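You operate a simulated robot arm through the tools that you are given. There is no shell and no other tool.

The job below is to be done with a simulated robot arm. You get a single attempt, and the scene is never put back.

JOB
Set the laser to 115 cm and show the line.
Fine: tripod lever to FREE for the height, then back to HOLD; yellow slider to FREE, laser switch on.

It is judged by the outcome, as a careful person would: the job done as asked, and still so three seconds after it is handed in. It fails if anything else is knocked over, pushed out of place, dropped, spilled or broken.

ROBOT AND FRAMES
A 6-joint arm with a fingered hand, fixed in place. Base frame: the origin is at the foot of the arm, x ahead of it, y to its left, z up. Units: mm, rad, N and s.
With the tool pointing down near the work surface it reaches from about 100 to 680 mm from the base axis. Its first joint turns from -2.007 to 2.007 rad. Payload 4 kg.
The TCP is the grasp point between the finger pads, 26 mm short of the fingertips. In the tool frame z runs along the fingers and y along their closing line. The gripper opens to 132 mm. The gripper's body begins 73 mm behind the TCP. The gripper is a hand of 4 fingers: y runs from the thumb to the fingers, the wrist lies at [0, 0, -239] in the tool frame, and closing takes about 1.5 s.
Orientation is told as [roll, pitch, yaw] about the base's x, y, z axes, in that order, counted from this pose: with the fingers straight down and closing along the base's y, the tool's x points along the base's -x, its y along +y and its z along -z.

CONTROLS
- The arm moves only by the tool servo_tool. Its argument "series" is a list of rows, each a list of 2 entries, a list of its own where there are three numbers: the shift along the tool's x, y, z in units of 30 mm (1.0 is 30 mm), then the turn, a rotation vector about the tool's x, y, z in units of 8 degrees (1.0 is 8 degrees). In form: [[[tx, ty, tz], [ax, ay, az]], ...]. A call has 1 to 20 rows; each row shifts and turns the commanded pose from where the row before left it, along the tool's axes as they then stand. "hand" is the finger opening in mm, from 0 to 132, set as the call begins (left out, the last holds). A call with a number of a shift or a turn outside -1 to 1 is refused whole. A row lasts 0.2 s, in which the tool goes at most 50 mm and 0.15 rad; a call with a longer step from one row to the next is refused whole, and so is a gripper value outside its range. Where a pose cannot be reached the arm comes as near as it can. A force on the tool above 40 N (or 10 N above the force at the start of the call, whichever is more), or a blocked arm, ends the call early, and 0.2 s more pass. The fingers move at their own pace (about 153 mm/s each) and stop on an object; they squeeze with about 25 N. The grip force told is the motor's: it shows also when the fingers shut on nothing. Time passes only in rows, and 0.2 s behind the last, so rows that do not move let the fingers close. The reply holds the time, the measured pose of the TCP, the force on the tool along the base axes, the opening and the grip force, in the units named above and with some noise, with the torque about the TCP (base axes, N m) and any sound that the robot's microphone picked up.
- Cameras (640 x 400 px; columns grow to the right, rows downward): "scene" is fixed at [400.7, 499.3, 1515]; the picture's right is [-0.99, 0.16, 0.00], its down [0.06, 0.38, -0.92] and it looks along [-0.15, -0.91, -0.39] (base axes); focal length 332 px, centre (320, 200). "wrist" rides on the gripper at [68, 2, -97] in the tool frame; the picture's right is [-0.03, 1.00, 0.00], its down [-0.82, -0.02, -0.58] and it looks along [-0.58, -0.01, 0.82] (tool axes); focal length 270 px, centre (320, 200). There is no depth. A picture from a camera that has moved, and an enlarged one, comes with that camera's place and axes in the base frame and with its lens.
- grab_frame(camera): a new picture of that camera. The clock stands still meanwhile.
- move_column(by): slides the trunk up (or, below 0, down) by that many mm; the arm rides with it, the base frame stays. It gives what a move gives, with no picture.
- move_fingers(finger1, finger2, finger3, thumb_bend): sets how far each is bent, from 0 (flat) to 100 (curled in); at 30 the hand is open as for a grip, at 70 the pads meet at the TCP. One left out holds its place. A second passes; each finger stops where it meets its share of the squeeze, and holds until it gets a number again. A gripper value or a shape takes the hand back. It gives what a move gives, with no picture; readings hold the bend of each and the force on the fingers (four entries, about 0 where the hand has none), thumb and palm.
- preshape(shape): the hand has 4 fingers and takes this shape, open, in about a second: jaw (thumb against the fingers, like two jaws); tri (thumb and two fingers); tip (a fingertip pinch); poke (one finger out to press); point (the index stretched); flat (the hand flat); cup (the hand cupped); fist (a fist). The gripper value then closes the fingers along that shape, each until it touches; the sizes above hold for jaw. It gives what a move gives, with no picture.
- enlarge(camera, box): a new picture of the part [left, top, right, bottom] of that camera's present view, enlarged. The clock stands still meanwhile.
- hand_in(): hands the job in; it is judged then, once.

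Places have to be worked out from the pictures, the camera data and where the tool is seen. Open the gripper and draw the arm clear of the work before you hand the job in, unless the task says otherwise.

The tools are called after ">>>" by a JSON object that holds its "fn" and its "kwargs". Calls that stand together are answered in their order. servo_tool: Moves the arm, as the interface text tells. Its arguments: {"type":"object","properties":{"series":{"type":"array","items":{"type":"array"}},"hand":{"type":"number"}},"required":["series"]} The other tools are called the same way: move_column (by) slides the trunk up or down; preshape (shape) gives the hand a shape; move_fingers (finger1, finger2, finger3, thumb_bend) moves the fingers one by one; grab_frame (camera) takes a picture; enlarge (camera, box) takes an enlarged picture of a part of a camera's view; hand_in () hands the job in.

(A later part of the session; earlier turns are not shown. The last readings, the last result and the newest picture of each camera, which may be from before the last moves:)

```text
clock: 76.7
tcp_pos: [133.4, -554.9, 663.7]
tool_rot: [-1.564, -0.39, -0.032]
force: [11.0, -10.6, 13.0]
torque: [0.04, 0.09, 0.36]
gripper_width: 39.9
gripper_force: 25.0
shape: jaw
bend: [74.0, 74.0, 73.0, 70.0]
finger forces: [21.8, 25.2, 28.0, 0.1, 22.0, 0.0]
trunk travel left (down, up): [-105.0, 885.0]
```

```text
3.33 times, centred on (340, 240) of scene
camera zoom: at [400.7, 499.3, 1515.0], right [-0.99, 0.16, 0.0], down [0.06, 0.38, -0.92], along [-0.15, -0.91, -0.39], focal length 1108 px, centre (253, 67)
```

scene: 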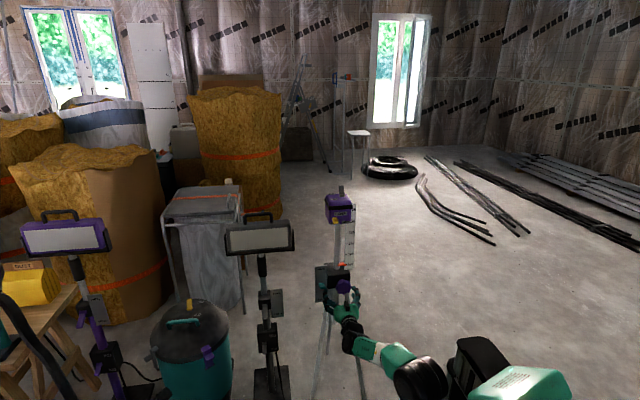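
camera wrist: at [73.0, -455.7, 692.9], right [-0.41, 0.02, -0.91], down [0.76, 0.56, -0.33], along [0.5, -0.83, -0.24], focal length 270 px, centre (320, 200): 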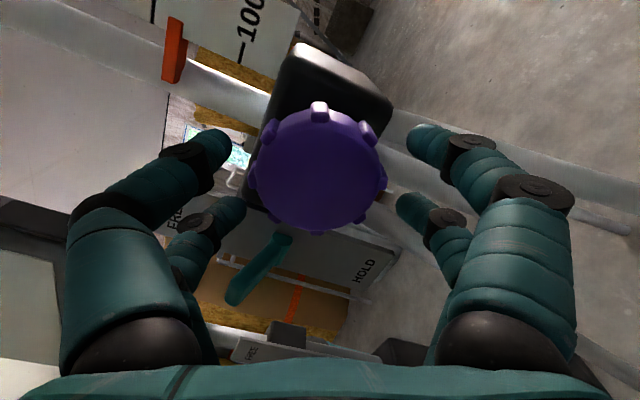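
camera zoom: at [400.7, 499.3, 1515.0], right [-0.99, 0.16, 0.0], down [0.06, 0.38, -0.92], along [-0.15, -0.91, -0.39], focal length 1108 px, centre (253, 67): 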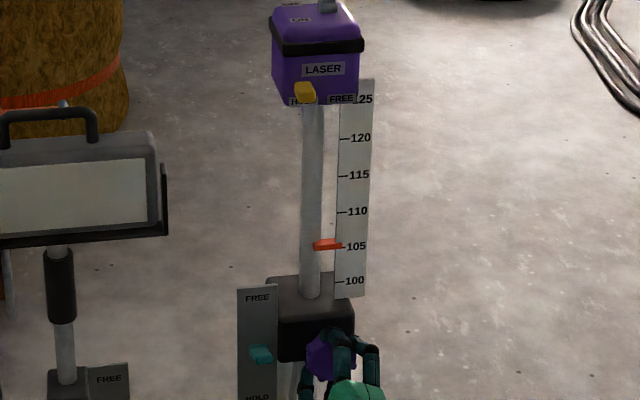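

Pointer is at 105 now; a side force of about 17 N has built up, so I shift the hand ~2 mm the way it is being pushed and keep turning.

>>> {"fn": "servo_tool", "kwargs": {"series": [[[-0.05, -0.03, 0.02], [0, 0, 0.5]], [[0, 0, 0.02], [0, 0, 0.6]], [[0, 0, 0], [0, 0, 0.6]], [[0, 0, 0], [0, 0, 0.6]], [[0, 0, 0], [0, 0, 0]]]}}

```text
clock: 77.8
tcp_pos: [134.3, -555.7, 664.0]
tool_rot: [-1.56, -0.713, -0.039]
force: [3.4, 8.5, 5.9]
torque: [0.14, 0.05, 0.28]
gripper_width: 40.3
gripper_force: 25.3
shape: jaw
bend: [74.0, 74.0, 73.0, 70.0]
finger forces: [26.9, 26.9, 27.0, 0.1, 24.8, 0.1]
trunk travel left (down, up): [-105.0, 885.0]
```

Forces are lower now. I continue.

>>> {"fn": "servo_tool", "kwargs": {"series": [[[0, 0, -0.02], [0, 0, 0.6]], [[0, 0, 0], [0, 0, 0.6]], [[0, 0, 0], [0, 0, 0.6]], [[0, 0, 0], [0, 0, 0.6]], [[0, 0, 0], [0, 0, 0]]]}}

>>> {"fn": "servo_tool", "kwargs": {"series": [[[0, 0, 0], [0, 0, 0.6]], [[0, 0, 0], [0, 0, 0.6]], [[0, 0, 0], [0, 0, 0.6]], [[0, 0, 0], [0, 0, 0.6]], [[0, 0, 0], [0, 0, 0]]]}}

```text
clock: 79.0
tcp_pos: [134.1, -556.4, 665.6]
tool_rot: [-1.558, -1.049, -0.042]
force: [0.2, 0.9, 9.1]
torque: [0.02, 0.06, 0.37]
gripper_width: 40.4
gripper_force: 24.9
shape: jaw
bend: [74.0, 74.0, 73.0, 70.0]
finger forces: [26.1, 26.1, 27.5, 0.0, 24.4, 0.0]
trunk travel left (down, up): [-105.0, 885.0]
```

```text
clock: 80.2
tcp_pos: [132.9, -556.5, 666.3]
tool_rot: [-1.541, -1.385, -0.061]
force: [-4.7, -2.5, 12.8]
torque: [-0.08, 0.05, 0.36]
gripper_width: 40.3
gripper_force: 24.8
shape: jaw
bend: [74.0, 74.0, 73.0, 70.0]
finger forces: [25.4, 25.8, 27.8, 0.0, 24.5, 0.1]
trunk travel left (down, up): [-105.0, 885.0]
```

>>> {"fn": "servo_tool", "kwargs": {"series": [[[-0.04, -0.02, 0], [0, 0, 0.6]], [[0, 0, 0], [0, 0, 0.6]], [[0, 0, 0], [0, 0, 0.6]], [[0, 0, 0], [0, 0, 0.6]], [[0, 0, 0], [0, 0, 0]]]}}

>>> {"fn": "enlarge", "kwargs": {"camera": "scene", "box": [310, 180, 370, 300]}}

```text
clock: 81.5
tcp_pos: [132.1, -556.2, 667.9]
tool_rot: [1.525, -1.422, -3.124]
force: [-5.4, 2.1, 9.4]
torque: [-0.1, 0.06, 0.37]
gripper_width: 40.3
gripper_force: 24.5
shape: jaw
bend: [74.0, 74.0, 73.0, 70.0]
finger forces: [27.1, 26.0, 27.2, 0.0, 24.7, 0.0]
trunk travel left (down, up): [-105.0, 885.0]
```

```text
3.33 times, centred on (340, 240) of scene
camera zoom: at [400.7, 499.3, 1515.0], right [-0.99, 0.16, 0.0], down [0.06, 0.38, -0.92], along [-0.15, -0.91, -0.39], focal length 1108 px, centre (253, 67)
```

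zoom: 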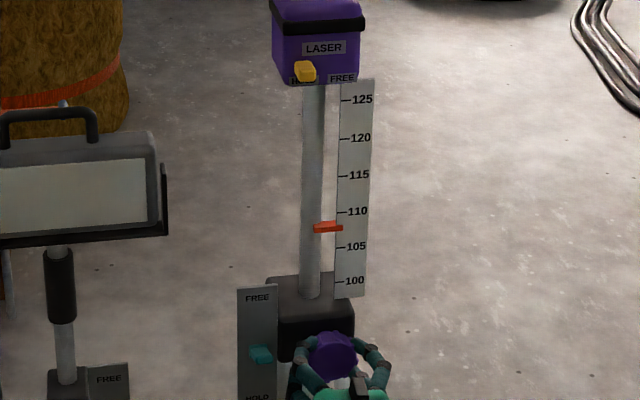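

Pointer is near 107.8. I continue clockwise.

>>> {"fn": "servo_tool", "kwargs": {"series": [[[-0.03, -0.01, 0], [0, 0, 0.6]], [[0, 0, 0], [0, 0, 0.6]], [[0, 0, 0], [0, 0, 0.6]], [[0, 0, 0], [0, 0, 0.6]], [[0, 0, 0], [0, 0, 0.6]], [[0, 0, 0], [0, 0, 0]]]}}

>>> {"fn": "servo_tool", "kwargs": {"series": [[[0, 0, 0], [0, 0, 0.6]], [[0, 0, 0], [0, 0, 0.6]], [[0, 0, 0], [0, 0, 0.6]], [[0, 0, 0], [0, 0, 0.6]], [[0, 0, 0], [0, 0, 0]]]}}

```text
clock: 82.8
tcp_pos: [132.3, -555.4, 667.4]
tool_rot: [1.557, -1.003, 3.122]
force: [-8.6, 0.3, 6.2]
torque: [-0.08, 0.04, 0.31]
gripper_width: 40.6
gripper_force: 25.2
shape: jaw
bend: [74.0, 74.0, 73.0, 70.0]
finger forces: [27.7, 26.0, 26.9, 0.1, 25.3, 0.1]
trunk travel left (down, up): [-105.0, 885.0]
```

```text
clock: 84.0
tcp_pos: [131.1, -556.1, 668.2]
tool_rot: [1.561, -0.667, 3.116]
force: [-15.1, 2.1, 5.1]
torque: [-0.05, 0.08, 0.12]
gripper_width: 40.2
gripper_force: 24.9
shape: jaw
bend: [74.0, 74.0, 73.0, 70.0]
finger forces: [26.7, 27.1, 28.6, 0.0, 25.8, 0.1]
trunk travel left (down, up): [-105.0, 885.0]
```

>>> {"fn": "servo_tool", "kwargs": {"series": [[[-0.05, -0.02, 0], [0, 0, 0.6]], [[0, 0, 0], [0, 0, 0.6]], [[0, 0, 0], [0, 0, 0.6]], [[0, 0, 0], [0, 0, 0.6]], [[0, 0, 0], [0, 0, 0]]]}}

>>> {"fn": "servo_tool", "kwargs": {"series": [[[0, 0, 0], [0, 0, 0.6]], [[0, 0, 0], [0, 0, 0.6]], [[0, 0, 0], [0, 0, 0.6]], [[0, 0, 0], [0, 0, 0.6]], [[0, 0, 0], [0, 0, 0]]]}}

>>> {"fn": "enlarge", "kwargs": {"camera": "scene", "box": [310, 180, 370, 300]}}

```text
clock: 85.2
tcp_pos: [130.0, -554.8, 666.9]
tool_rot: [1.562, -0.333, 3.114]
force: [-14.0, 4.9, 0.5]
torque: [0.12, 0.04, 0.18]
gripper_width: 40.3
gripper_force: 25.3
shape: jaw
bend: [74.0, 74.0, 73.0, 70.0]
finger forces: [27.8, 28.0, 27.9, 0.0, 26.7, 0.1]
trunk travel left (down, up): [-105.0, 885.0]
```

```text
clock: 86.5
tcp_pos: [130.3, -555.1, 666.8]
tool_rot: [1.561, 0.005, 3.109]
force: [-19.7, 7.5, -5.6]
torque: [0.2, 0.08, 0.02]
gripper_width: 40.2
gripper_force: 25.1
shape: jaw
bend: [74.0, 74.0, 73.0, 70.0]
finger forces: [26.0, 27.4, 29.8, 0.0, 26.1, 0.0]
trunk travel left (down, up): [-105.0, 885.0]
```

```text
3.33 times, centred on (340, 240) of scene
camera zoom: at [400.7, 499.3, 1515.0], right [-0.99, 0.16, 0.0], down [0.06, 0.38, -0.92], along [-0.15, -0.91, -0.39], focal length 1108 px, centre (253, 67)
```

zoom: 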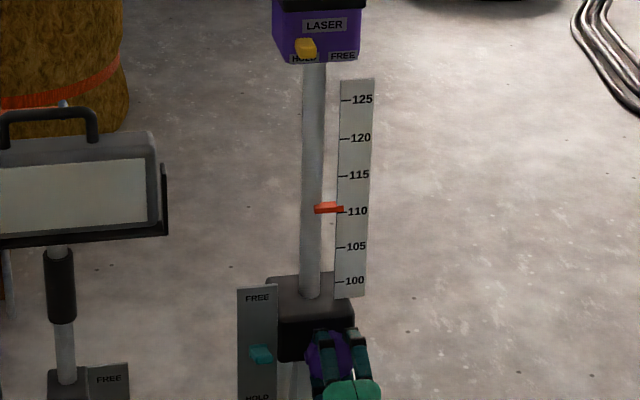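

Pointer is at about 110.5. I release, pull back and rotate the hand back about 160° for the last stroke.

>>> {"fn": "servo_tool", "kwargs": {"hand": 80, "series": [[[0, 0, 0], [0, 0, 0]], [[0, 0, 0], [0, 0, 0]], [[0, 0, 0], [0, 0, 0]], [[0, 0, 0], [0, 0, 0]], [[0, 0, -0.4], [0, 0, 0]], [[0, 0, -0.45], [0, 0, 0]], [[0, 0, 0], [0, 0, 0]]]}}

>>> {"fn": "servo_tool", "kwargs": {"series": [[[0, 0, 0], [0, 0, -1]], [[0, 0, 0], [0, 0, -1]], [[0, 0, 0], [0, 0, -1]], [[0, 0, 0], [0, 0, -1]], [[0, 0, 0], [0, 0, -1]], [[0, 0, 0], [0, 0, -1]], [[0, 0, 0], [0, 0, -1]], [[0, 0, 0], [0, 0, -1]], [[0, 0, 0], [0, 0, -1]], [[0, 0, 0], [0, 0, -1]], [[0, 0, 0], [0, 0, -1]], [[0, 0, 0], [0, 0, -1]], [[0, 0, 0], [0, 0, -1]], [[0, 0, 0], [0, 0, -1]], [[0, 0, 0], [0, 0, -1]], [[0, 0, 0], [0, 0, -1]], [[0, 0, 0], [0, 0, -1]], [[0, 0, 0], [0, 0, -1]], [[0, 0, 0], [0, 0, -1]], [[0, 0, 0], [0, 0, -1]]]}}

>>> {"fn": "grab_frame", "kwargs": {"camera": "wrist"}}

>>> {"fn": "enlarge", "kwargs": {"camera": "scene", "box": [310, 170, 370, 290]}}

```text
clock: 88.0
tcp_pos: [131.0, -529.2, 667.3]
tool_rot: [1.563, 0.001, 3.112]
force: [0.1, 0.4, -0.8]
torque: [0.03, 0.0, 0.0]
gripper_width: 79.3
gripper_force: 0.1
shape: jaw
bend: [71.0, 71.0, 71.0, 70.0]
finger forces: [0.1, 0.0, 0.0, 0.1, 0.0, 0.0]
trunk travel left (down, up): [-105.0, 885.0]
```

```text
clock: 92.2
tcp_pos: [131.7, -529.6, 668.2]
tool_rot: [-1.562, -0.348, -0.032]
force: [-0.1, 0.5, 0.5]
torque: [0.01, -0.02, -0.01]
gripper_width: 79.5
gripper_force: 0.1
shape: jaw
bend: [71.0, 71.0, 71.0, 70.0]
finger forces: [0.0, 0.0, 0.0, 0.0, 0.1, 0.0]
trunk travel left (down, up): [-105.0, 885.0]
```

```text
taken
camera wrist: at [71.0, -430.1, 644.2], right [0.36, 0.0, -0.93], down [0.78, 0.55, 0.3], along [0.51, -0.83, 0.2], focal length 270 px, centre (320, 200)
```

wrist: 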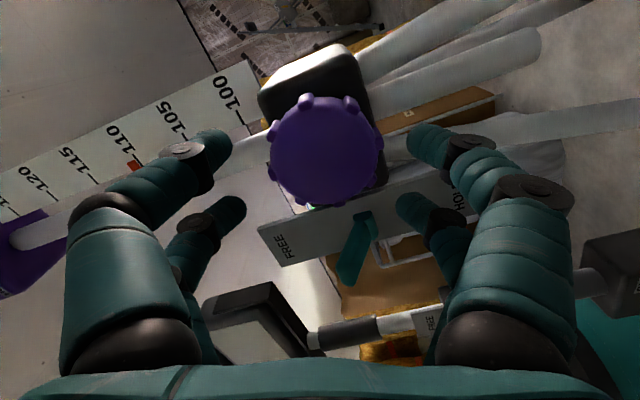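

```text
3.33 times, centred on (340, 230) of scene
camera zoom: at [400.7, 499.3, 1515.0], right [-0.99, 0.16, 0.0], down [0.06, 0.38, -0.92], along [-0.15, -0.91, -0.39], focal length 1108 px, centre (253, 100)
```

zoom: 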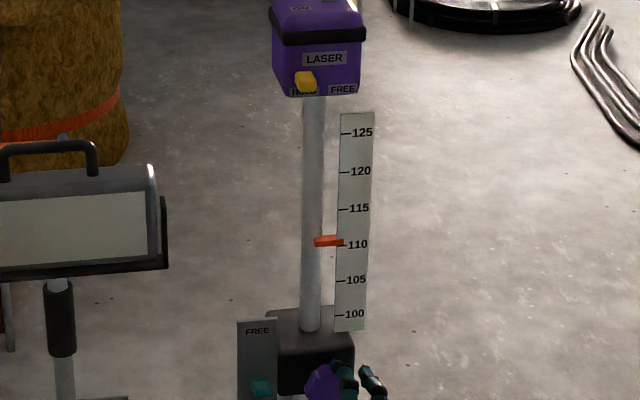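

Height holds at about 110.5. I rotate 22° further so the lobes sit between the fingers as before, trim 3 mm, and advance to the knob.

>>> {"fn": "servo_tool", "kwargs": {"series": [[[0, 0, 0], [0, 0, -0.95]], [[0, 0, 0], [0, 0, -0.95]], [[0, 0, 0], [0, 0, -0.9]], [[0, 0.1, 0], [0, 0, 0]], [[0, 0, 0.3], [0, 0, 0]], [[0, 0, 0.3], [0, 0, 0]], [[0, 0, 0.25], [0, 0, 0]], [[0, 0, 0], [0, 0, 0]]]}}

>>> {"fn": "grab_frame", "kwargs": {"camera": "wrist"}}

```text
clock: 94.0
tcp_pos: [130.4, -555.4, 665.3]
tool_rot: [-1.563, 0.042, -0.029]
force: [0.1, 0.0, -0.1]
torque: [0.0, 0.01, -0.01]
gripper_width: 79.7
gripper_force: 0.0
shape: jaw
bend: [71.0, 71.0, 71.0, 70.0]
finger forces: [0.0, 0.0, 0.0, 0.0, 0.0, 0.0]
trunk travel left (down, up): [-105.0, 885.0]
```

```text
taken
camera wrist: at [65.2, -456.1, 667.3], right [-0.02, 0.01, -1.0], down [0.83, 0.55, -0.01], along [0.55, -0.83, -0.02], focal length 270 px, centre (320, 200)
```

wrist: 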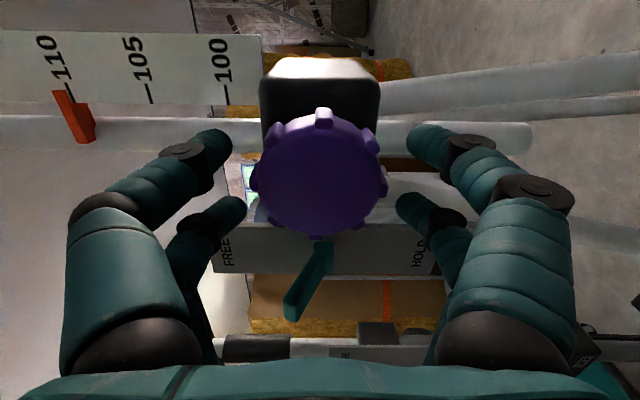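

Well aligned. I close on the knob again.

>>> {"fn": "servo_tool", "kwargs": {"hand": 30, "series": [[[0, 0, 0], [0, 0, 0]], [[0, 0, 0], [0, 0, 0]], [[0, 0, 0], [0, 0, 0]], [[0, 0, 0], [0, 0, 0]], [[0, 0, 0], [0, 0, 0]], [[0, 0, 0], [0, 0, 0]]]}}

>>> {"fn": "servo_tool", "kwargs": {"series": [[[0, 0, 0], [0, 0, 0.6]], [[0, 0, 0], [0, 0, 0.6]], [[0, 0, 0], [0, 0, 0.6]], [[0, 0, 0], [0, 0, 0.6]], [[0, 0, 0], [0, 0, 0]]]}}

```text
clock: 95.5
tcp_pos: [130.4, -555.1, 663.9]
tool_rot: [-1.562, 0.041, -0.03]
force: [0.5, -3.7, 2.4]
torque: [-0.09, 0.04, 0.05]
gripper_width: 39.4
gripper_force: 24.8
shape: jaw
bend: [74.0, 73.0, 73.0, 70.0]
finger forces: [22.9, 23.1, 23.1, 0.0, 21.6, 0.0]
trunk travel left (down, up): [-105.0, 885.0]
```

```text
clock: 96.7
tcp_pos: [130.2, -555.2, 664.1]
tool_rot: [-1.561, -0.296, -0.034]
force: [0.5, -5.0, 1.0]
torque: [0.06, 0.06, 0.04]
gripper_width: 39.2
gripper_force: 24.8
shape: jaw
bend: [74.0, 73.0, 73.0, 70.0]
finger forces: [23.3, 23.4, 23.7, 0.0, 21.2, 0.0]
trunk travel left (down, up): [-105.0, 885.0]
```

Low forces. I continue clockwise with two groups of 24°.

>>> {"fn": "servo_tool", "kwargs": {"series": [[[0, 0, 0], [0, 0, 0.6]], [[0, 0, 0], [0, 0, 0.6]], [[0, 0, 0], [0, 0, 0.6]], [[0, 0, 0], [0, 0, 0.6]], [[0, 0, 0], [0, 0, 0.6]], [[0, 0, 0], [0, 0, 0]]]}}

>>> {"fn": "servo_tool", "kwargs": {"series": [[[0, 0, 0], [0, 0, 0.6]], [[0, 0, 0], [0, 0, 0.6]], [[0, 0, 0], [0, 0, 0.6]], [[0, 0, 0], [0, 0, 0.6]], [[0, 0, 0], [0, 0, 0.6]], [[0, 0, 0], [0, 0, 0]]]}}

>>> {"fn": "enlarge", "kwargs": {"camera": "scene", "box": [310, 170, 370, 290]}}

```text
clock: 98.0
tcp_pos: [130.3, -555.4, 663.7]
tool_rot: [-1.561, -0.713, -0.036]
force: [3.7, -5.5, 2.6]
torque: [0.23, 0.04, 0.28]
gripper_width: 39.0
gripper_force: 24.7
shape: jaw
bend: [74.0, 74.0, 73.0, 70.0]
finger forces: [23.7, 25.2, 23.7, 0.1, 20.3, 0.1]
trunk travel left (down, up): [-105.0, 885.0]
```

```text
clock: 99.5
tcp_pos: [130.5, -555.6, 664.0]
tool_rot: [-1.548, -1.133, -0.048]
force: [3.9, -8.5, 2.3]
torque: [0.25, 0.03, 0.53]
gripper_width: 38.9
gripper_force: 25.1
shape: jaw
bend: [74.0, 74.0, 73.0, 70.0]
finger forces: [25.0, 25.5, 22.8, 0.1, 20.1, 0.0]
trunk travel left (down, up): [-105.0, 885.0]
```

```text
3.33 times, centred on (340, 230) of scene
camera zoom: at [400.7, 499.3, 1515.0], right [-0.99, 0.16, 0.0], down [0.06, 0.38, -0.92], along [-0.15, -0.91, -0.39], focal length 1108 px, centre (253, 100)
```

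zoom: 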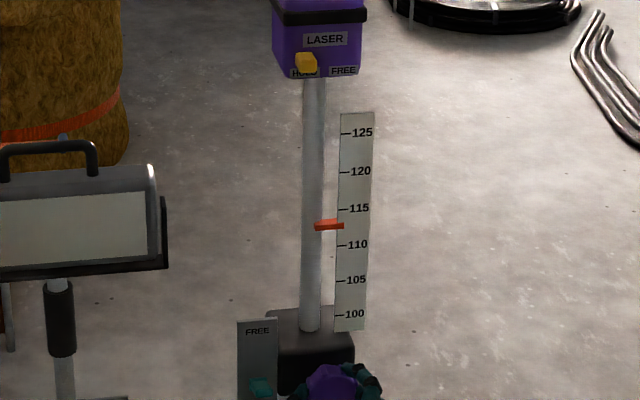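

Pointer is at about 112.7. I turn another 48° and then measure closely.

>>> {"fn": "servo_tool", "kwargs": {"series": [[[0, 0, 0], [0, 0, 0.6]], [[0, 0, 0], [0, 0, 0.6]], [[0, 0, 0], [0, 0, 0.6]], [[0, 0, 0], [0, 0, 0.6]], [[0, 0, 0], [0, 0, 0.6]], [[0, 0, 0], [0, 0, 0]]]}}

>>> {"fn": "servo_tool", "kwargs": {"series": [[[0, 0, 0], [0, 0, 0.6]], [[0, 0, 0], [0, 0, 0.6]], [[0, 0, 0], [0, 0, 0.6]], [[0, 0, 0], [0, 0, 0.6]], [[0, 0, 0], [0, 0, 0.6]], [[0, 0, 0], [0, 0, 0]]]}}

>>> {"fn": "enlarge", "kwargs": {"camera": "scene", "box": [335, 225, 365, 250]}}

```text
clock: 100.8
tcp_pos: [131.3, -555.6, 665.1]
tool_rot: [-1.198, -1.549, -0.406]
force: [6.3, -7.0, 1.4]
torque: [0.1, 0.06, 0.67]
gripper_width: 39.1
gripper_force: 24.8
shape: jaw
bend: [74.0, 73.0, 73.0, 70.0]
finger forces: [27.3, 26.3, 22.6, 0.0, 20.4, 0.0]
trunk travel left (down, up): [-105.0, 885.0]
```

```text
clock: 102.2
tcp_pos: [130.9, -555.3, 666.2]
tool_rot: [1.549, -1.171, 3.132]
force: [6.0, -9.7, 3.2]
torque: [-0.04, 0.02, 0.72]
gripper_width: 39.1
gripper_force: 25.2
shape: jaw
bend: [74.0, 73.0, 73.0, 70.0]
finger forces: [28.4, 25.8, 22.1, 0.0, 20.6, 0.0]
trunk travel left (down, up): [-105.0, 885.0]
```

```text
16.00 times, centred on (350, 238) of scene
camera zoom: at [400.7, 499.3, 1515.0], right [-0.99, 0.16, 0.0], down [0.06, 0.38, -0.92], along [-0.15, -0.91, -0.39], focal length 5319 px, centre (-160, -400)
```

zoom: 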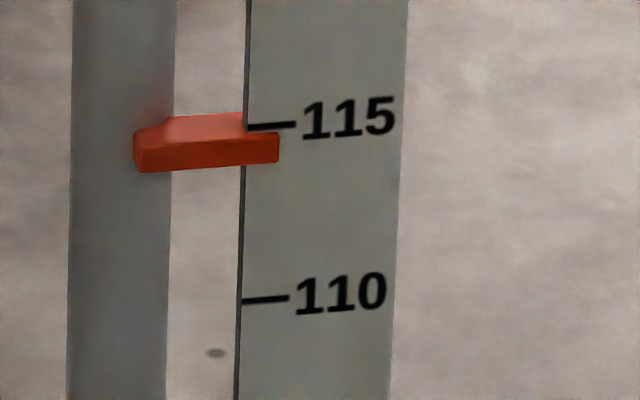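

The pointer's centre reads about 114.4 (6 mm short). I turn another 17.6° slowly.

>>> {"fn": "servo_tool", "kwargs": {"series": [[[0, 0, 0], [0, 0, 0.55]], [[0, 0, 0], [0, 0, 0.55]], [[0, 0, 0], [0, 0, 0.55]], [[0, 0, 0], [0, 0, 0.55]], [[0, 0, 0], [0, 0, 0]]]}}

>>> {"fn": "enlarge", "kwargs": {"camera": "scene", "box": [335, 225, 365, 250]}}

```text
clock: 103.5
tcp_pos: [131.8, -555.3, 663.9]
tool_rot: [1.557, -0.868, 3.122]
force: [8.5, -3.5, 2.8]
torque: [-0.12, 0.1, 0.74]
gripper_width: 38.9
gripper_force: 24.5
shape: jaw
bend: [74.0, 73.0, 73.0, 70.0]
finger forces: [30.5, 25.9, 21.6, 0.1, 21.3, 0.0]
trunk travel left (down, up): [-105.0, 885.0]
```

```text
16.00 times, centred on (350, 238) of scene
camera zoom: at [400.7, 499.3, 1515.0], right [-0.99, 0.16, 0.0], down [0.06, 0.38, -0.92], along [-0.15, -0.91, -0.39], focal length 5319 px, centre (-160, -400)
```

zoom: 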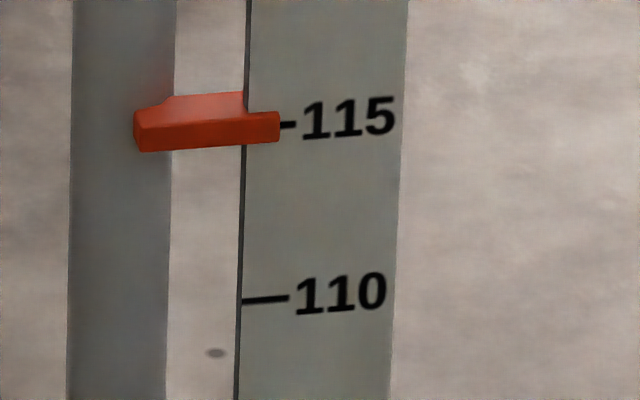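

The pointer now sits right on 115. I release the knob, pull back, and verify.

>>> {"fn": "servo_tool", "kwargs": {"hand": 80, "series": [[[0, 0, 0], [0, 0, 0]], [[0, 0, 0], [0, 0, 0]], [[0, 0, 0], [0, 0, 0]], [[0, 0, 0], [0, 0, 0]], [[0, 0, -0.4], [0, 0, 0]], [[0, 0, -0.5], [0, 0, 0]], [[0, 0, -0.5], [0, 0, 0]], [[0, 0, 0], [0, 0, 0]]]}}

>>> {"fn": "enlarge", "kwargs": {"camera": "scene", "box": [335, 225, 365, 250]}}

>>> {"fn": "grab_frame", "kwargs": {"camera": "wrist"}}

```text
clock: 105.2
tcp_pos: [132.3, -513.4, 665.1]
tool_rot: [1.559, -0.867, 3.121]
force: [0.2, 0.0, 0.5]
torque: [-0.01, 0.01, 0.01]
gripper_width: 79.7
gripper_force: 0.1
shape: jaw
bend: [71.0, 71.0, 71.0, 70.0]
finger forces: [0.1, 0.1, 0.0, 0.0, 0.0, 0.1]
trunk travel left (down, up): [-105.0, 885.0]
```

```text
16.00 times, centred on (350, 238) of scene
camera zoom: at [400.7, 499.3, 1515.0], right [-0.99, 0.16, 0.0], down [0.06, 0.38, -0.92], along [-0.15, -0.91, -0.39], focal length 5319 px, centre (-160, -400)
```

zoom: 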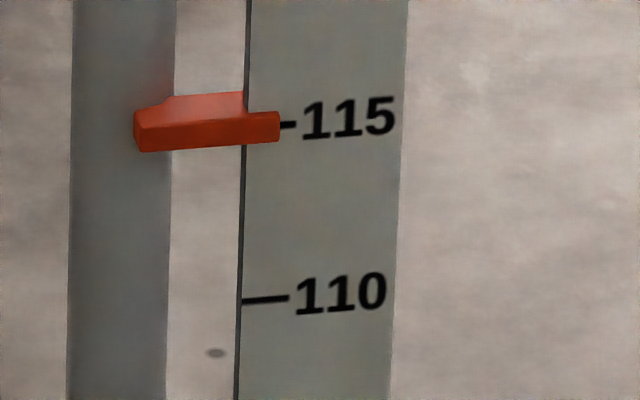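

```text
taken
camera wrist: at [181.2, -416.6, 615.5], right [0.74, -0.03, 0.67], down [-0.53, 0.59, 0.61], along [-0.41, -0.81, 0.42], focal length 270 px, centre (320, 200)
```

wrist: 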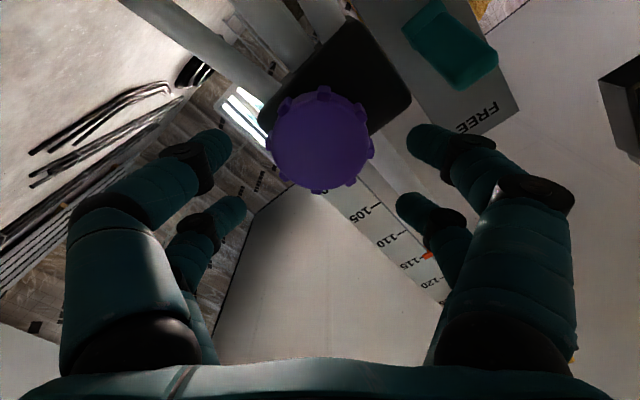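

Height is set and holds. Next the lever back to HOLD: I close the fingers, level the hand, and move to x≈215 above the lever (z≈735), still in front of it.

>>> {"fn": "servo_tool", "kwargs": {"hand": 0, "series": [[[0, 0, -0.3], [0, 0, -1]], [[0, 0, 0], [0, 0, -1]], [[0, 0, 0], [0, 0, -1]], [[0, 0, 0], [0, 0, -1]], [[0, 0, 0], [0, 0, -1]], [[-0.8, 0.1, 0], [0, 0, 0]], [[-0.8, 0.4, 0], [0, 0, 0]], [[-0.75, 0.8, 0], [0, 0, 0]], [[0, 0.8, 0], [0, 0, 0]], [[0, 0.65, 0], [0, 0, 0]], [[0, 0, 0], [0, 0, 0]]]}}

>>> {"fn": "grab_frame", "kwargs": {"camera": "wrist"}}

>>> {"fn": "enlarge", "kwargs": {"camera": "scene", "box": [290, 220, 390, 320]}}

```text
clock: 107.7
tcp_pos: [213.6, -507.9, 735.0]
tool_rot: [0.749, -1.56, -2.35]
force: [0.6, 0.5, 0.4]
torque: [0.0, -0.04, 0.0]
gripper_width: 0.0
gripper_force: 25.0
shape: jaw
bend: [62.0, 63.0, 63.0, 70.0]
finger forces: [0.0, 0.0, 0.0, 0.0, 0.0, 0.1]
trunk travel left (down, up): [-105.0, 885.0]
```

```text
taken
camera wrist: at [219.7, -409.2, 669.1], right [1.0, -0.03, 0.03], down [-0.01, 0.57, 0.82], along [-0.04, -0.82, 0.57], focal length 270 px, centre (320, 200)
```

wrist: 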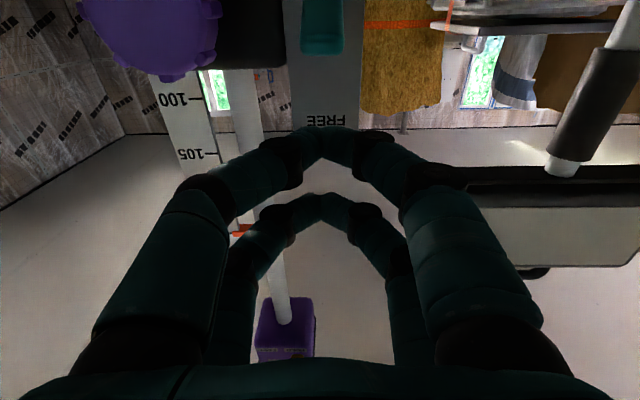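

```text
4.00 times, centred on (340, 270) of scene
camera zoom: at [400.7, 499.3, 1515.0], right [-0.99, 0.16, 0.0], down [0.06, 0.38, -0.92], along [-0.15, -0.91, -0.39], focal length 1330 px, centre (240, -80)
```

zoom: 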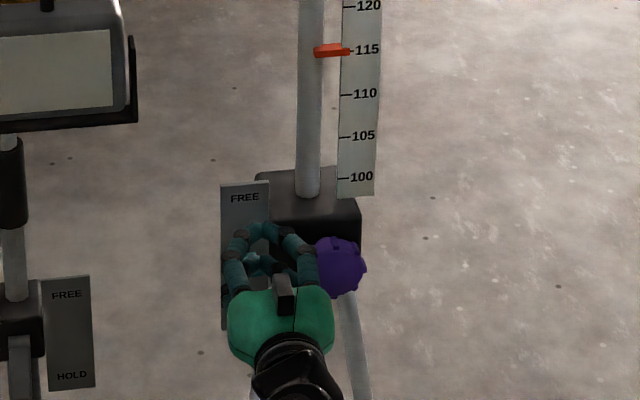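

The lever tip top is about z 686, and my lower finger row is ~18 mm above it. I advance 40 mm over it, keeping ~30 mm from the plate.

>>> {"fn": "servo_tool", "kwargs": {"series": [[[0, 0.03, 0.35], [0, 0, 0]], [[0, 0, 0.35], [0, 0, 0]], [[0, 0, 0.35], [0, 0, 0]], [[0, 0, 0.3], [0, 0, 0]], [[0, 0, 0], [0, 0, 0]]]}}

>>> {"fn": "servo_tool", "kwargs": {"series": [[[0.25, 0, 0], [0, 0, 0]], [[0.25, 0, 0], [0, 0, 0]], [[0.25, 0, 0], [0, 0, 0]], [[0, 0, 0], [0, 0, 0]]]}}

>>> {"fn": "enlarge", "kwargs": {"camera": "wrist", "box": [220, 0, 420, 260]}}

```text
clock: 108.8
tcp_pos: [214.2, -547.7, 735.8]
tool_rot: [0.744, -1.561, -2.346]
force: [-0.5, -0.3, -0.1]
torque: [0.01, 0.03, 0.01]
gripper_width: 0.0
gripper_force: 25.2
shape: jaw
bend: [62.0, 63.0, 63.0, 70.0]
finger forces: [0.1, 0.1, 0.0, 0.0, 0.1, 0.0]
trunk travel left (down, up): [-105.0, 885.0]
```

```text
clock: 109.8
tcp_pos: [214.1, -549.0, 713.1]
tool_rot: [0.779, -1.561, -2.381]
force: [0.2, 0.8, 0.7]
torque: [0.01, -0.06, 0.0]
gripper_width: 0.0
gripper_force: 25.1
shape: jaw
bend: [62.0, 63.0, 63.0, 70.0]
finger forces: [0.0, 0.1, 0.0, 0.0, 0.0, 0.0]
trunk travel left (down, up): [-105.0, 885.0]
```

```text
1.54 times, centred on (320, 130) of wrist
camera zoom: at [219.4, -449.9, 646.4], right [1.0, -0.03, 0.03], down [-0.01, 0.57, 0.82], along [-0.04, -0.82, 0.57], focal length 416 px, centre (320, 308)
```

zoom: 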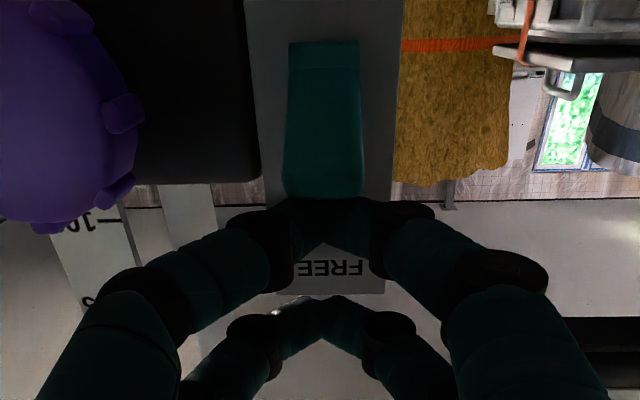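

The fingers sit right above the lever, centred. I press down slowly.

>>> {"fn": "servo_tool", "kwargs": {"series": [[[0.25, 0, 0], [0, 0, 0]], [[0.25, 0, 0], [0, 0, 0]], [[0.25, 0, 0], [0, 0, 0]], [[0, 0, 0], [0, 0, 0]]]}}

>>> {"fn": "enlarge", "kwargs": {"camera": "wrist", "box": [220, 0, 420, 260]}}

>>> {"fn": "enlarge", "kwargs": {"camera": "scene", "box": [310, 220, 370, 300]}}

```text
clock: 110.8
tcp_pos: [214.1, -549.6, 689.3]
tool_rot: [0.68, -1.56, -2.282]
force: [-1.5, 0.0, 0.5]
torque: [-0.01, 0.01, 0.01]
gripper_width: 0.0
gripper_force: 24.6
shape: jaw
bend: [62.0, 63.0, 63.0, 70.0]
finger forces: [0.1, 0.0, 0.0, 0.1, 0.0, 0.0]
trunk travel left (down, up): [-105.0, 885.0]
```

```text
1.54 times, centred on (320, 130) of wrist
camera zoom: at [219.8, -449.8, 623.2], right [1.0, -0.03, 0.03], down [-0.01, 0.57, 0.82], along [-0.04, -0.82, 0.57], focal length 416 px, centre (320, 308)
```

zoom: 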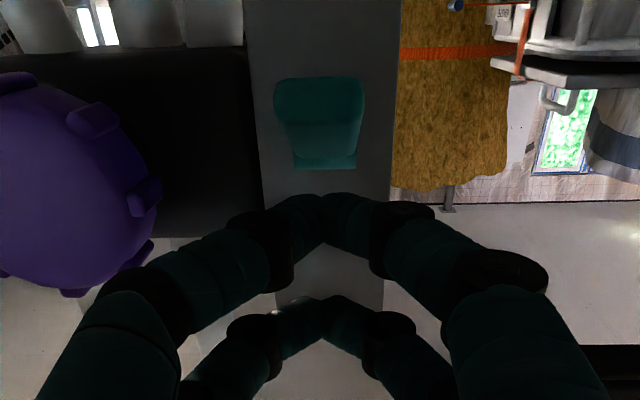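

```text
5.00 times, centred on (340, 260) of scene
camera zoom: at [400.7, 499.3, 1515.0], right [-0.99, 0.16, 0.0], down [0.06, 0.38, -0.92], along [-0.15, -0.91, -0.39], focal length 1662 px, centre (220, -100)
```

zoom: 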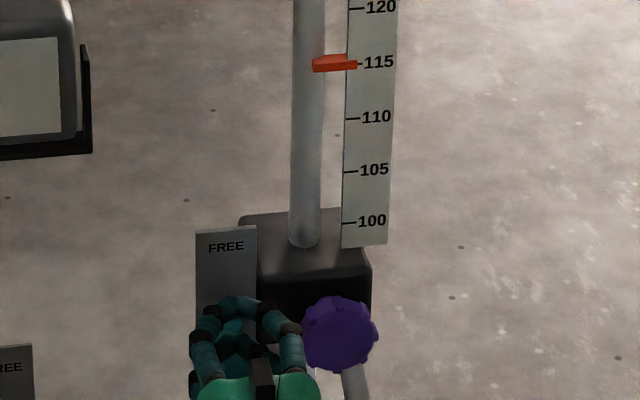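

The lever has snapped down ahead of the fingers. I press a little lower to make sure it's fully at HOLD.

>>> {"fn": "servo_tool", "kwargs": {"series": [[[0.12, 0, 0], [0, 0, 0]], [[0.12, 0, 0], [0, 0, 0]], [[0.12, 0, 0], [0, 0, 0]], [[0, 0, 0], [0, 0, 0]]]}}

```text
clock: 111.8
tcp_pos: [213.5, -547.6, 679.3]
tool_rot: [0.711, -1.56, -2.312]
force: [0.4, -0.7, 0.5]
torque: [-0.02, -0.04, 0.03]
gripper_width: 0.0
gripper_force: 24.8
shape: jaw
bend: [62.0, 63.0, 63.0, 70.0]
finger forces: [0.0, 0.0, 0.0, 0.0, 0.0, 0.0]
trunk travel left (down, up): [-105.0, 885.0]
```

>>> {"fn": "servo_tool", "kwargs": {"series": [[[0.12, 0, 0], [0, 0, 0]], [[0.12, 0, 0], [0, 0, 0]], [[0.1, 0, 0], [0, 0, 0]], [[0, 0, 0], [0, 0, 0]]]}}

>>> {"fn": "enlarge", "kwargs": {"camera": "wrist", "box": [220, 0, 420, 260]}}

```text
clock: 112.8
tcp_pos: [213.8, -545.4, 675.2]
tool_rot: [1.674, -1.56, 3.007]
force: [2.7, 2.4, 22.8]
torque: [-0.6, -0.15, 0.1]
gripper_width: 0.0
gripper_force: 25.1
shape: jaw
bend: [62.0, 63.0, 63.0, 70.0]
finger forces: [0.0, 0.0, 0.0, 0.0, 0.0, 0.1]
trunk travel left (down, up): [-105.0, 885.0]
```

```text
1.54 times, centred on (320, 130) of wrist
camera zoom: at [219.6, -448.8, 606.4], right [1.0, -0.03, 0.03], down [-0.01, 0.58, 0.82], along [-0.05, -0.81, 0.58], focal length 416 px, centre (320, 308)
```

zoom: 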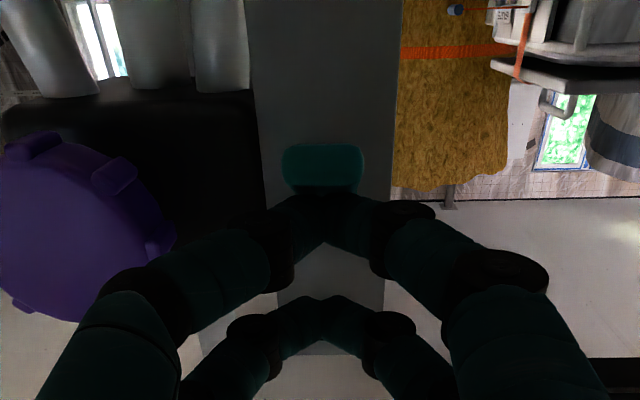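

22.8 N upward reaction: the lever is against its HOLD stop. I lift off, back out and check lever and pointer.

>>> {"fn": "servo_tool", "kwargs": {"series": [[[-0.3, 0, 0], [0, 0, 0]], [[-0.5, 0, 0], [0, 0, 0]], [[-0.5, 0, 0], [0, 0, 0]], [[0, 0, -0.5], [0, 0, 0]], [[0, 0, -0.6], [0, 0, 0]], [[0, 0, -0.6], [0, 0, 0]], [[0, 0, 0], [0, 0, 0]]]}}

>>> {"fn": "enlarge", "kwargs": {"camera": "scene", "box": [305, 220, 365, 300]}}

>>> {"fn": "grab_frame", "kwargs": {"camera": "wrist"}}

```text
clock: 114.5
tcp_pos: [215.4, -497.0, 710.3]
tool_rot: [0.691, -1.561, -2.293]
force: [0.2, 0.3, -0.3]
torque: [0.02, 0.02, 0.01]
gripper_width: 0.0
gripper_force: 24.8
shape: jaw
bend: [63.0, 63.0, 63.0, 70.0]
finger forces: [0.0, 0.0, 0.0, 0.0, 0.1, 0.0]
trunk travel left (down, up): [-105.0, 885.0]
```

```text
5.00 times, centred on (335, 260) of scene
camera zoom: at [400.7, 499.3, 1515.0], right [-0.99, 0.16, 0.0], down [0.06, 0.38, -0.92], along [-0.15, -0.91, -0.39], focal length 1662 px, centre (245, -100)
```

zoom: 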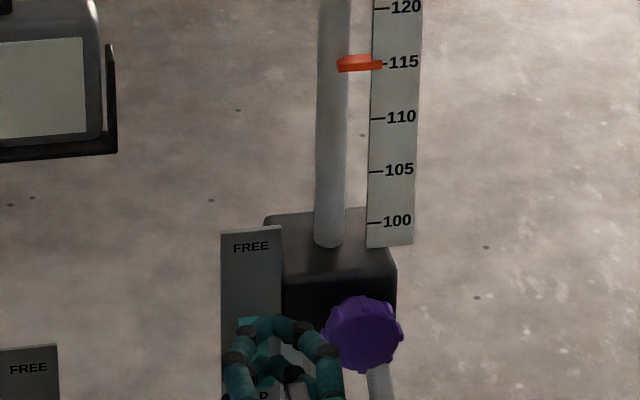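

```text
taken
camera wrist: at [221.3, -398.6, 642.5], right [1.0, -0.03, 0.03], down [-0.01, 0.57, 0.82], along [-0.04, -0.82, 0.57], focal length 270 px, centre (320, 200)
```

wrist: 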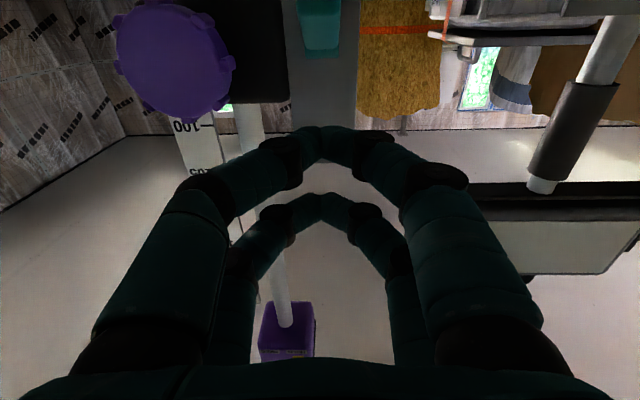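

Lever and height look right (pointer on 115). Now to the laser head, about 150 mm higher than before: slider near (162, -597, 1108). I raise the trunk 370 mm with the hand staying well in front.

>>> {"fn": "move_column", "kwargs": {"by": 370}}

>>> {"fn": "grab_frame", "kwargs": {"camera": "wrist"}}

>>> {"fn": "enlarge", "kwargs": {"camera": "scene", "box": [290, 140, 390, 300]}}

```text
clock: 118.0
tcp_pos: [215.5, -496.8, 1079.4]
tool_rot: [0.727, -1.558, -2.328]
force: [-0.6, -0.2, -0.3]
torque: [0.0, -0.02, 0.01]
gripper_width: 0.2
gripper_force: 25.1
shape: jaw
bend: [63.0, 63.0, 63.0, 70.0]
finger forces: [0.0, 0.0, 0.0, 0.0, 0.0, 0.0]
trunk travel left (down, up): [-475.0, 515.0]
```

```text
taken
camera wrist: at [221.3, -398.7, 1012.6], right [1.0, -0.03, 0.03], down [-0.01, 0.57, 0.82], along [-0.04, -0.82, 0.57], focal length 270 px, centre (320, 200)
```

wrist: 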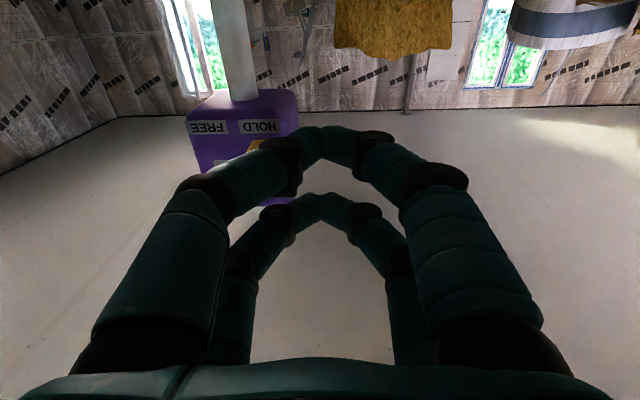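

```text
2.50 times, centred on (340, 220) of scene
camera zoom: at [400.7, 499.3, 1515.0], right [-0.99, 0.16, 0.0], down [0.06, 0.38, -0.92], along [-0.15, -0.91, -0.39], focal length 831 px, centre (270, 150)
```

zoom: 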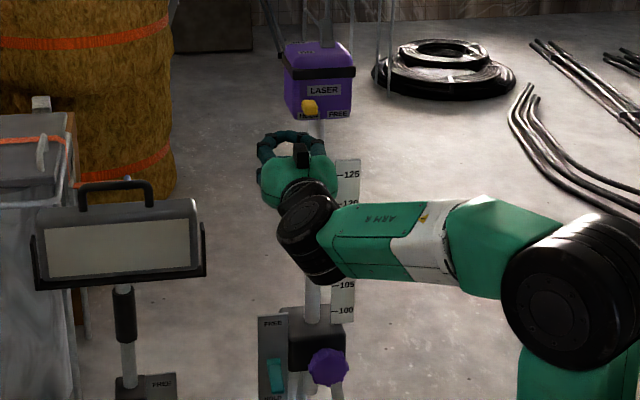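

Lever is down at HOLD in the scene view. I shift the hand to x≈150 and open the fingers to view the laser front squarely and measure the slider.

>>> {"fn": "servo_tool", "kwargs": {"hand": 132, "series": [[[0, -0.7, 0], [0, 0, 0]], [[0, -0.7, 0], [0, 0, 0]], [[0, -0.7, 0], [0, 0, 0]], [[0, 0, 0], [0, 0, 0]], [[0, 0, 0], [0, 0, 0]]]}}

>>> {"fn": "grab_frame", "kwargs": {"camera": "wrist"}}

>>> {"fn": "enlarge", "kwargs": {"camera": "wrist", "box": [220, 60, 420, 260]}}

>>> {"fn": "enlarge", "kwargs": {"camera": "scene", "box": [315, 145, 365, 200]}}

```text
clock: 119.2
tcp_pos: [152.5, -494.7, 1078.3]
tool_rot: [0.72, -1.561, -2.319]
force: [-0.3, 0.0, 0.1]
torque: [-0.03, -0.01, 0.0]
gripper_width: 131.8
gripper_force: 0.0
shape: jaw
bend: [30.0, 30.0, 30.0, 30.0]
finger forces: [0.0, 0.0, 0.0, 0.0, 0.1, 0.1]
trunk travel left (down, up): [-475.0, 515.0]
```

```text
taken
camera wrist: at [158.1, -396.8, 1011.7], right [1.0, -0.03, 0.03], down [-0.01, 0.57, 0.82], along [-0.04, -0.82, 0.57], focal length 270 px, centre (320, 200)
```

wrist: 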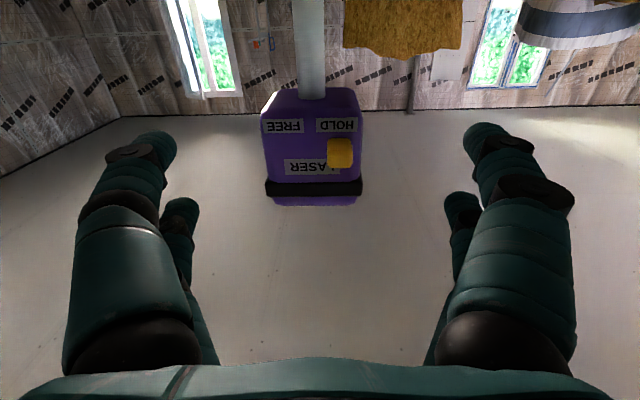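

```text
2.00 times, centred on (320, 160) of wrist
camera zoom: at [158.1, -396.8, 1011.7], right [1.0, -0.03, 0.03], down [-0.01, 0.57, 0.82], along [-0.04, -0.82, 0.57], focal length 541 px, centre (320, 280)
```

zoom: 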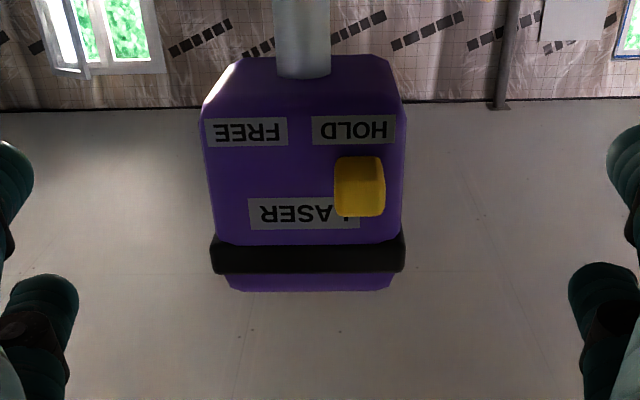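

```text
7.27 times, centred on (340, 172) of scene
camera zoom: at [400.7, 499.3, 1515.0], right [-0.99, 0.16, 0.0], down [0.06, 0.38, -0.92], along [-0.15, -0.91, -0.39], focal length 2418 px, centre (174, 400)
```

zoom: 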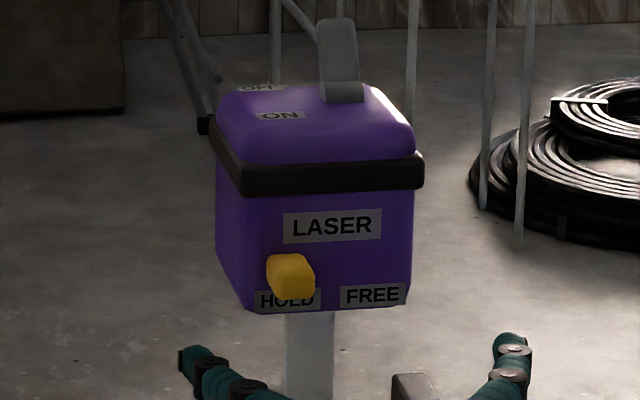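

Slider front is at about (163, -600, 1107), 20 mm wide, the face at y≈-614; FREE is about 43 mm toward -x. I close the fingers, go to x≈198 with the upper finger row at the slider's height, and then advance beside it.

>>> {"fn": "servo_tool", "kwargs": {"hand": 0, "series": [[[-0.2, 0.5, 0], [0, 0, 0]], [[-0.2, 0.5, 0], [0, 0, 0]], [[0, 0.5, 0], [0, 0, 0]], [[0, 0, 0], [0, 0, 0]], [[0, 0, 0], [0, 0, 0]], [[0, 0, 0], [0, 0, 0]], [[0, 0, 0], [0, 0, 0]]]}}

>>> {"fn": "servo_tool", "kwargs": {"series": [[[0, 0, 0.6], [0, 0, 0]], [[0, 0, 0.6], [0, 0, 0]], [[0, 0, 0.6], [0, 0, 0]], [[0, 0, 0.4], [0, 0, 0]], [[0, 0, 0], [0, 0, 0]]]}}

>>> {"fn": "grab_frame", "kwargs": {"camera": "wrist"}}

>>> {"fn": "enlarge", "kwargs": {"camera": "scene", "box": [310, 145, 370, 200]}}

```text
clock: 120.8
tcp_pos: [197.2, -494.9, 1091.2]
tool_rot: [0.729, -1.561, -2.331]
force: [0.2, 0.1, 0.2]
torque: [-0.03, 0.02, 0.02]
gripper_width: 0.0
gripper_force: 25.2
shape: jaw
bend: [62.0, 62.0, 63.0, 70.0]
finger forces: [0.0, 0.1, 0.0, 0.1, 0.0, 0.1]
trunk travel left (down, up): [-475.0, 515.0]
```

```text
clock: 122.0
tcp_pos: [195.4, -563.0, 1090.7]
tool_rot: [0.717, -1.562, -2.317]
force: [0.0, 0.3, -0.1]
torque: [0.02, 0.03, 0.02]
gripper_width: 0.0
gripper_force: 25.1
shape: jaw
bend: [62.0, 62.0, 63.0, 70.0]
finger forces: [0.0, 0.0, 0.0, 0.0, 0.0, 0.0]
trunk travel left (down, up): [-475.0, 515.0]
```

```text
taken
camera wrist: at [201.0, -464.7, 1023.6], right [1.0, -0.03, 0.03], down [-0.01, 0.57, 0.82], along [-0.04, -0.82, 0.57], focal length 270 px, centre (320, 200)
```

wrist: 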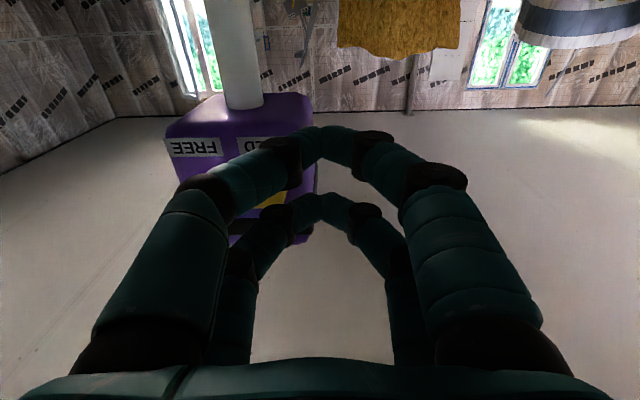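

```text
7.27 times, centred on (340, 172) of scene
camera zoom: at [400.7, 499.3, 1515.0], right [-0.99, 0.16, 0.0], down [0.06, 0.38, -0.92], along [-0.15, -0.91, -0.39], focal length 2418 px, centre (174, 400)
```

zoom: 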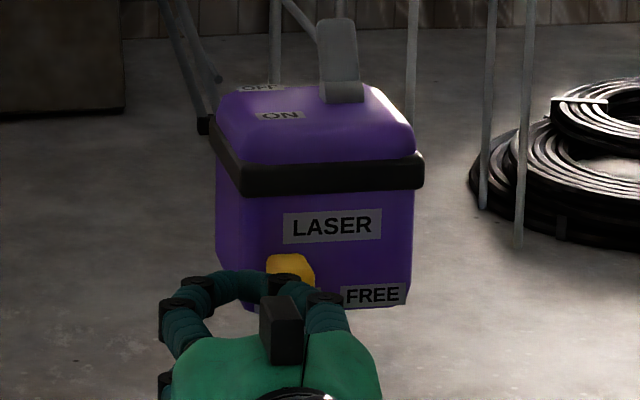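

The thumb's slanted outline would push the slider at an angle, so I back off 30 mm and roll the hand 90°, so a finger's straight side does the pushing.

>>> {"fn": "servo_tool", "kwargs": {"series": [[[0, 0, -0.5], [0, 0, 0]], [[0, 0, -0.5], [0, 0, 0]], [[0, 0, 0], [0, 0, 1]], [[0, 0, 0], [0, 0, 1]], [[0, 0, 0], [0, 0, 1]], [[0, 0, 0], [0, 0, 1]], [[0, 0, 0], [0, 0, 1]], [[0, 0, 0], [0, 0, 1]], [[0, 0, 0], [0, 0, 1]], [[0, 0, 0], [0, 0, 1]], [[0, 0, 0], [0, 0, 1]], [[0, 0, 0], [0, 0, 1]], [[0, 0, 0], [0, 0, 1]], [[0.5, 0.25, 0], [0, 0, 0]], [[0, 0.25, 0], [0, 0, 0]], [[0, 0, 0], [0, 0, 0]]]}}

>>> {"fn": "grab_frame", "kwargs": {"camera": "wrist"}}

>>> {"fn": "enlarge", "kwargs": {"camera": "scene", "box": [310, 145, 370, 200]}}

```text
clock: 125.4
tcp_pos: [211.9, -533.3, 1106.3]
tool_rot: [1.564, -0.027, 3.113]
force: [-0.4, -0.1, -0.3]
torque: [-0.01, -0.02, 0.02]
gripper_width: 0.0
gripper_force: 25.5
shape: jaw
bend: [62.0, 62.0, 63.0, 70.0]
finger forces: [0.1, 0.0, 0.1, 0.0, 0.0, 0.0]
trunk travel left (down, up): [-475.0, 515.0]
```

```text
taken
camera wrist: at [283.7, -437.2, 1107.1], right [0.0, -0.01, 1.0], down [-0.8, 0.6, 0.01], along [-0.6, -0.8, -0.01], focal length 270 px, centre (320, 200)
```

wrist: 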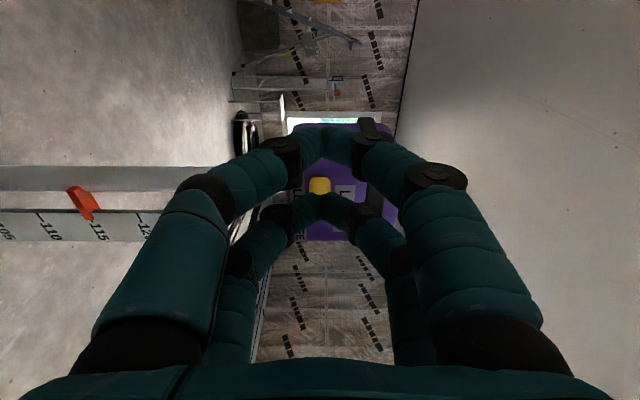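

```text
7.27 times, centred on (340, 172) of scene
camera zoom: at [400.7, 499.3, 1515.0], right [-0.99, 0.16, 0.0], down [0.06, 0.38, -0.92], along [-0.15, -0.91, -0.39], focal length 2418 px, centre (174, 400)
```

zoom: 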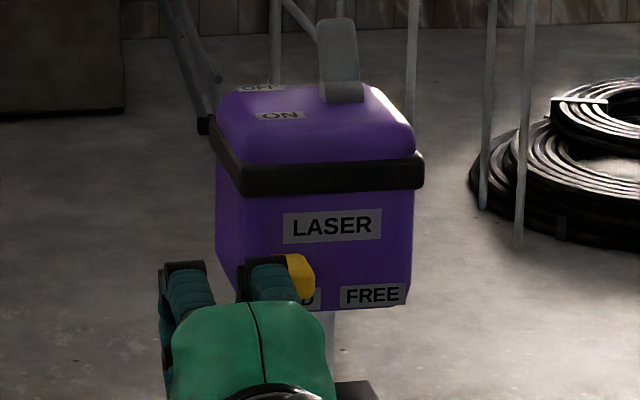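

The slider sits at the fingers' height, and the leading finger side is about 12 mm to its +x side. I advance 49 mm so the fingertips come alongside the slider, about 5 mm short of the face.

>>> {"fn": "servo_tool", "kwargs": {"series": [[[0, 0, 0.4], [0, 0, 0]], [[0, 0, 0.4], [0, 0, 0]], [[0, 0, 0.4], [0, 0, 0]], [[0, 0, 0.4], [0, 0, 0]], [[0, 0, 0], [0, 0, 0]]]}}

>>> {"fn": "enlarge", "kwargs": {"camera": "wrist", "box": [220, 80, 420, 280]}}

>>> {"fn": "enlarge", "kwargs": {"camera": "scene", "box": [310, 145, 370, 200]}}

```text
clock: 126.6
tcp_pos: [210.8, -581.4, 1105.8]
tool_rot: [1.563, -0.028, 3.112]
force: [-0.2, 0.3, -0.2]
torque: [0.02, -0.01, -0.04]
gripper_width: 0.0
gripper_force: 24.8
shape: jaw
bend: [62.0, 62.0, 63.0, 70.0]
finger forces: [0.0, 0.0, 0.0, 0.2, 0.1, 0.0]
trunk travel left (down, up): [-475.0, 515.0]
```

```text
2.00 times, centred on (320, 180) of wrist
camera zoom: at [282.3, -485.4, 1106.7], right [0.0, -0.01, 1.0], down [-0.8, 0.6, 0.01], along [-0.6, -0.8, -0.01], focal length 541 px, centre (320, 240)
```

zoom: 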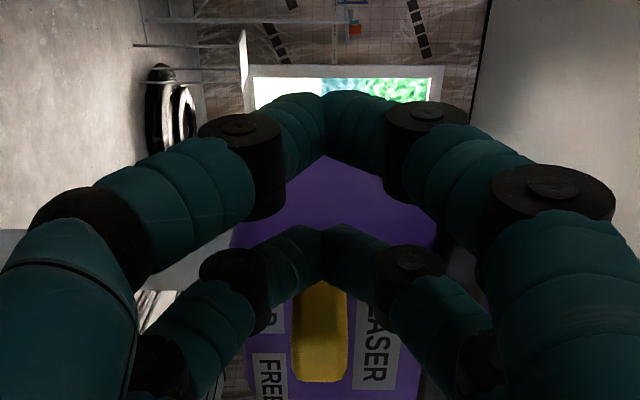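

```text
7.27 times, centred on (340, 172) of scene
camera zoom: at [400.7, 499.3, 1515.0], right [-0.99, 0.16, 0.0], down [0.06, 0.38, -0.92], along [-0.15, -0.91, -0.39], focal length 2418 px, centre (174, 400)
```

zoom: 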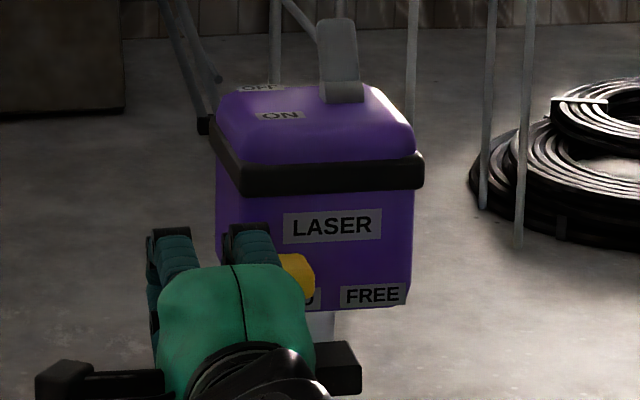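

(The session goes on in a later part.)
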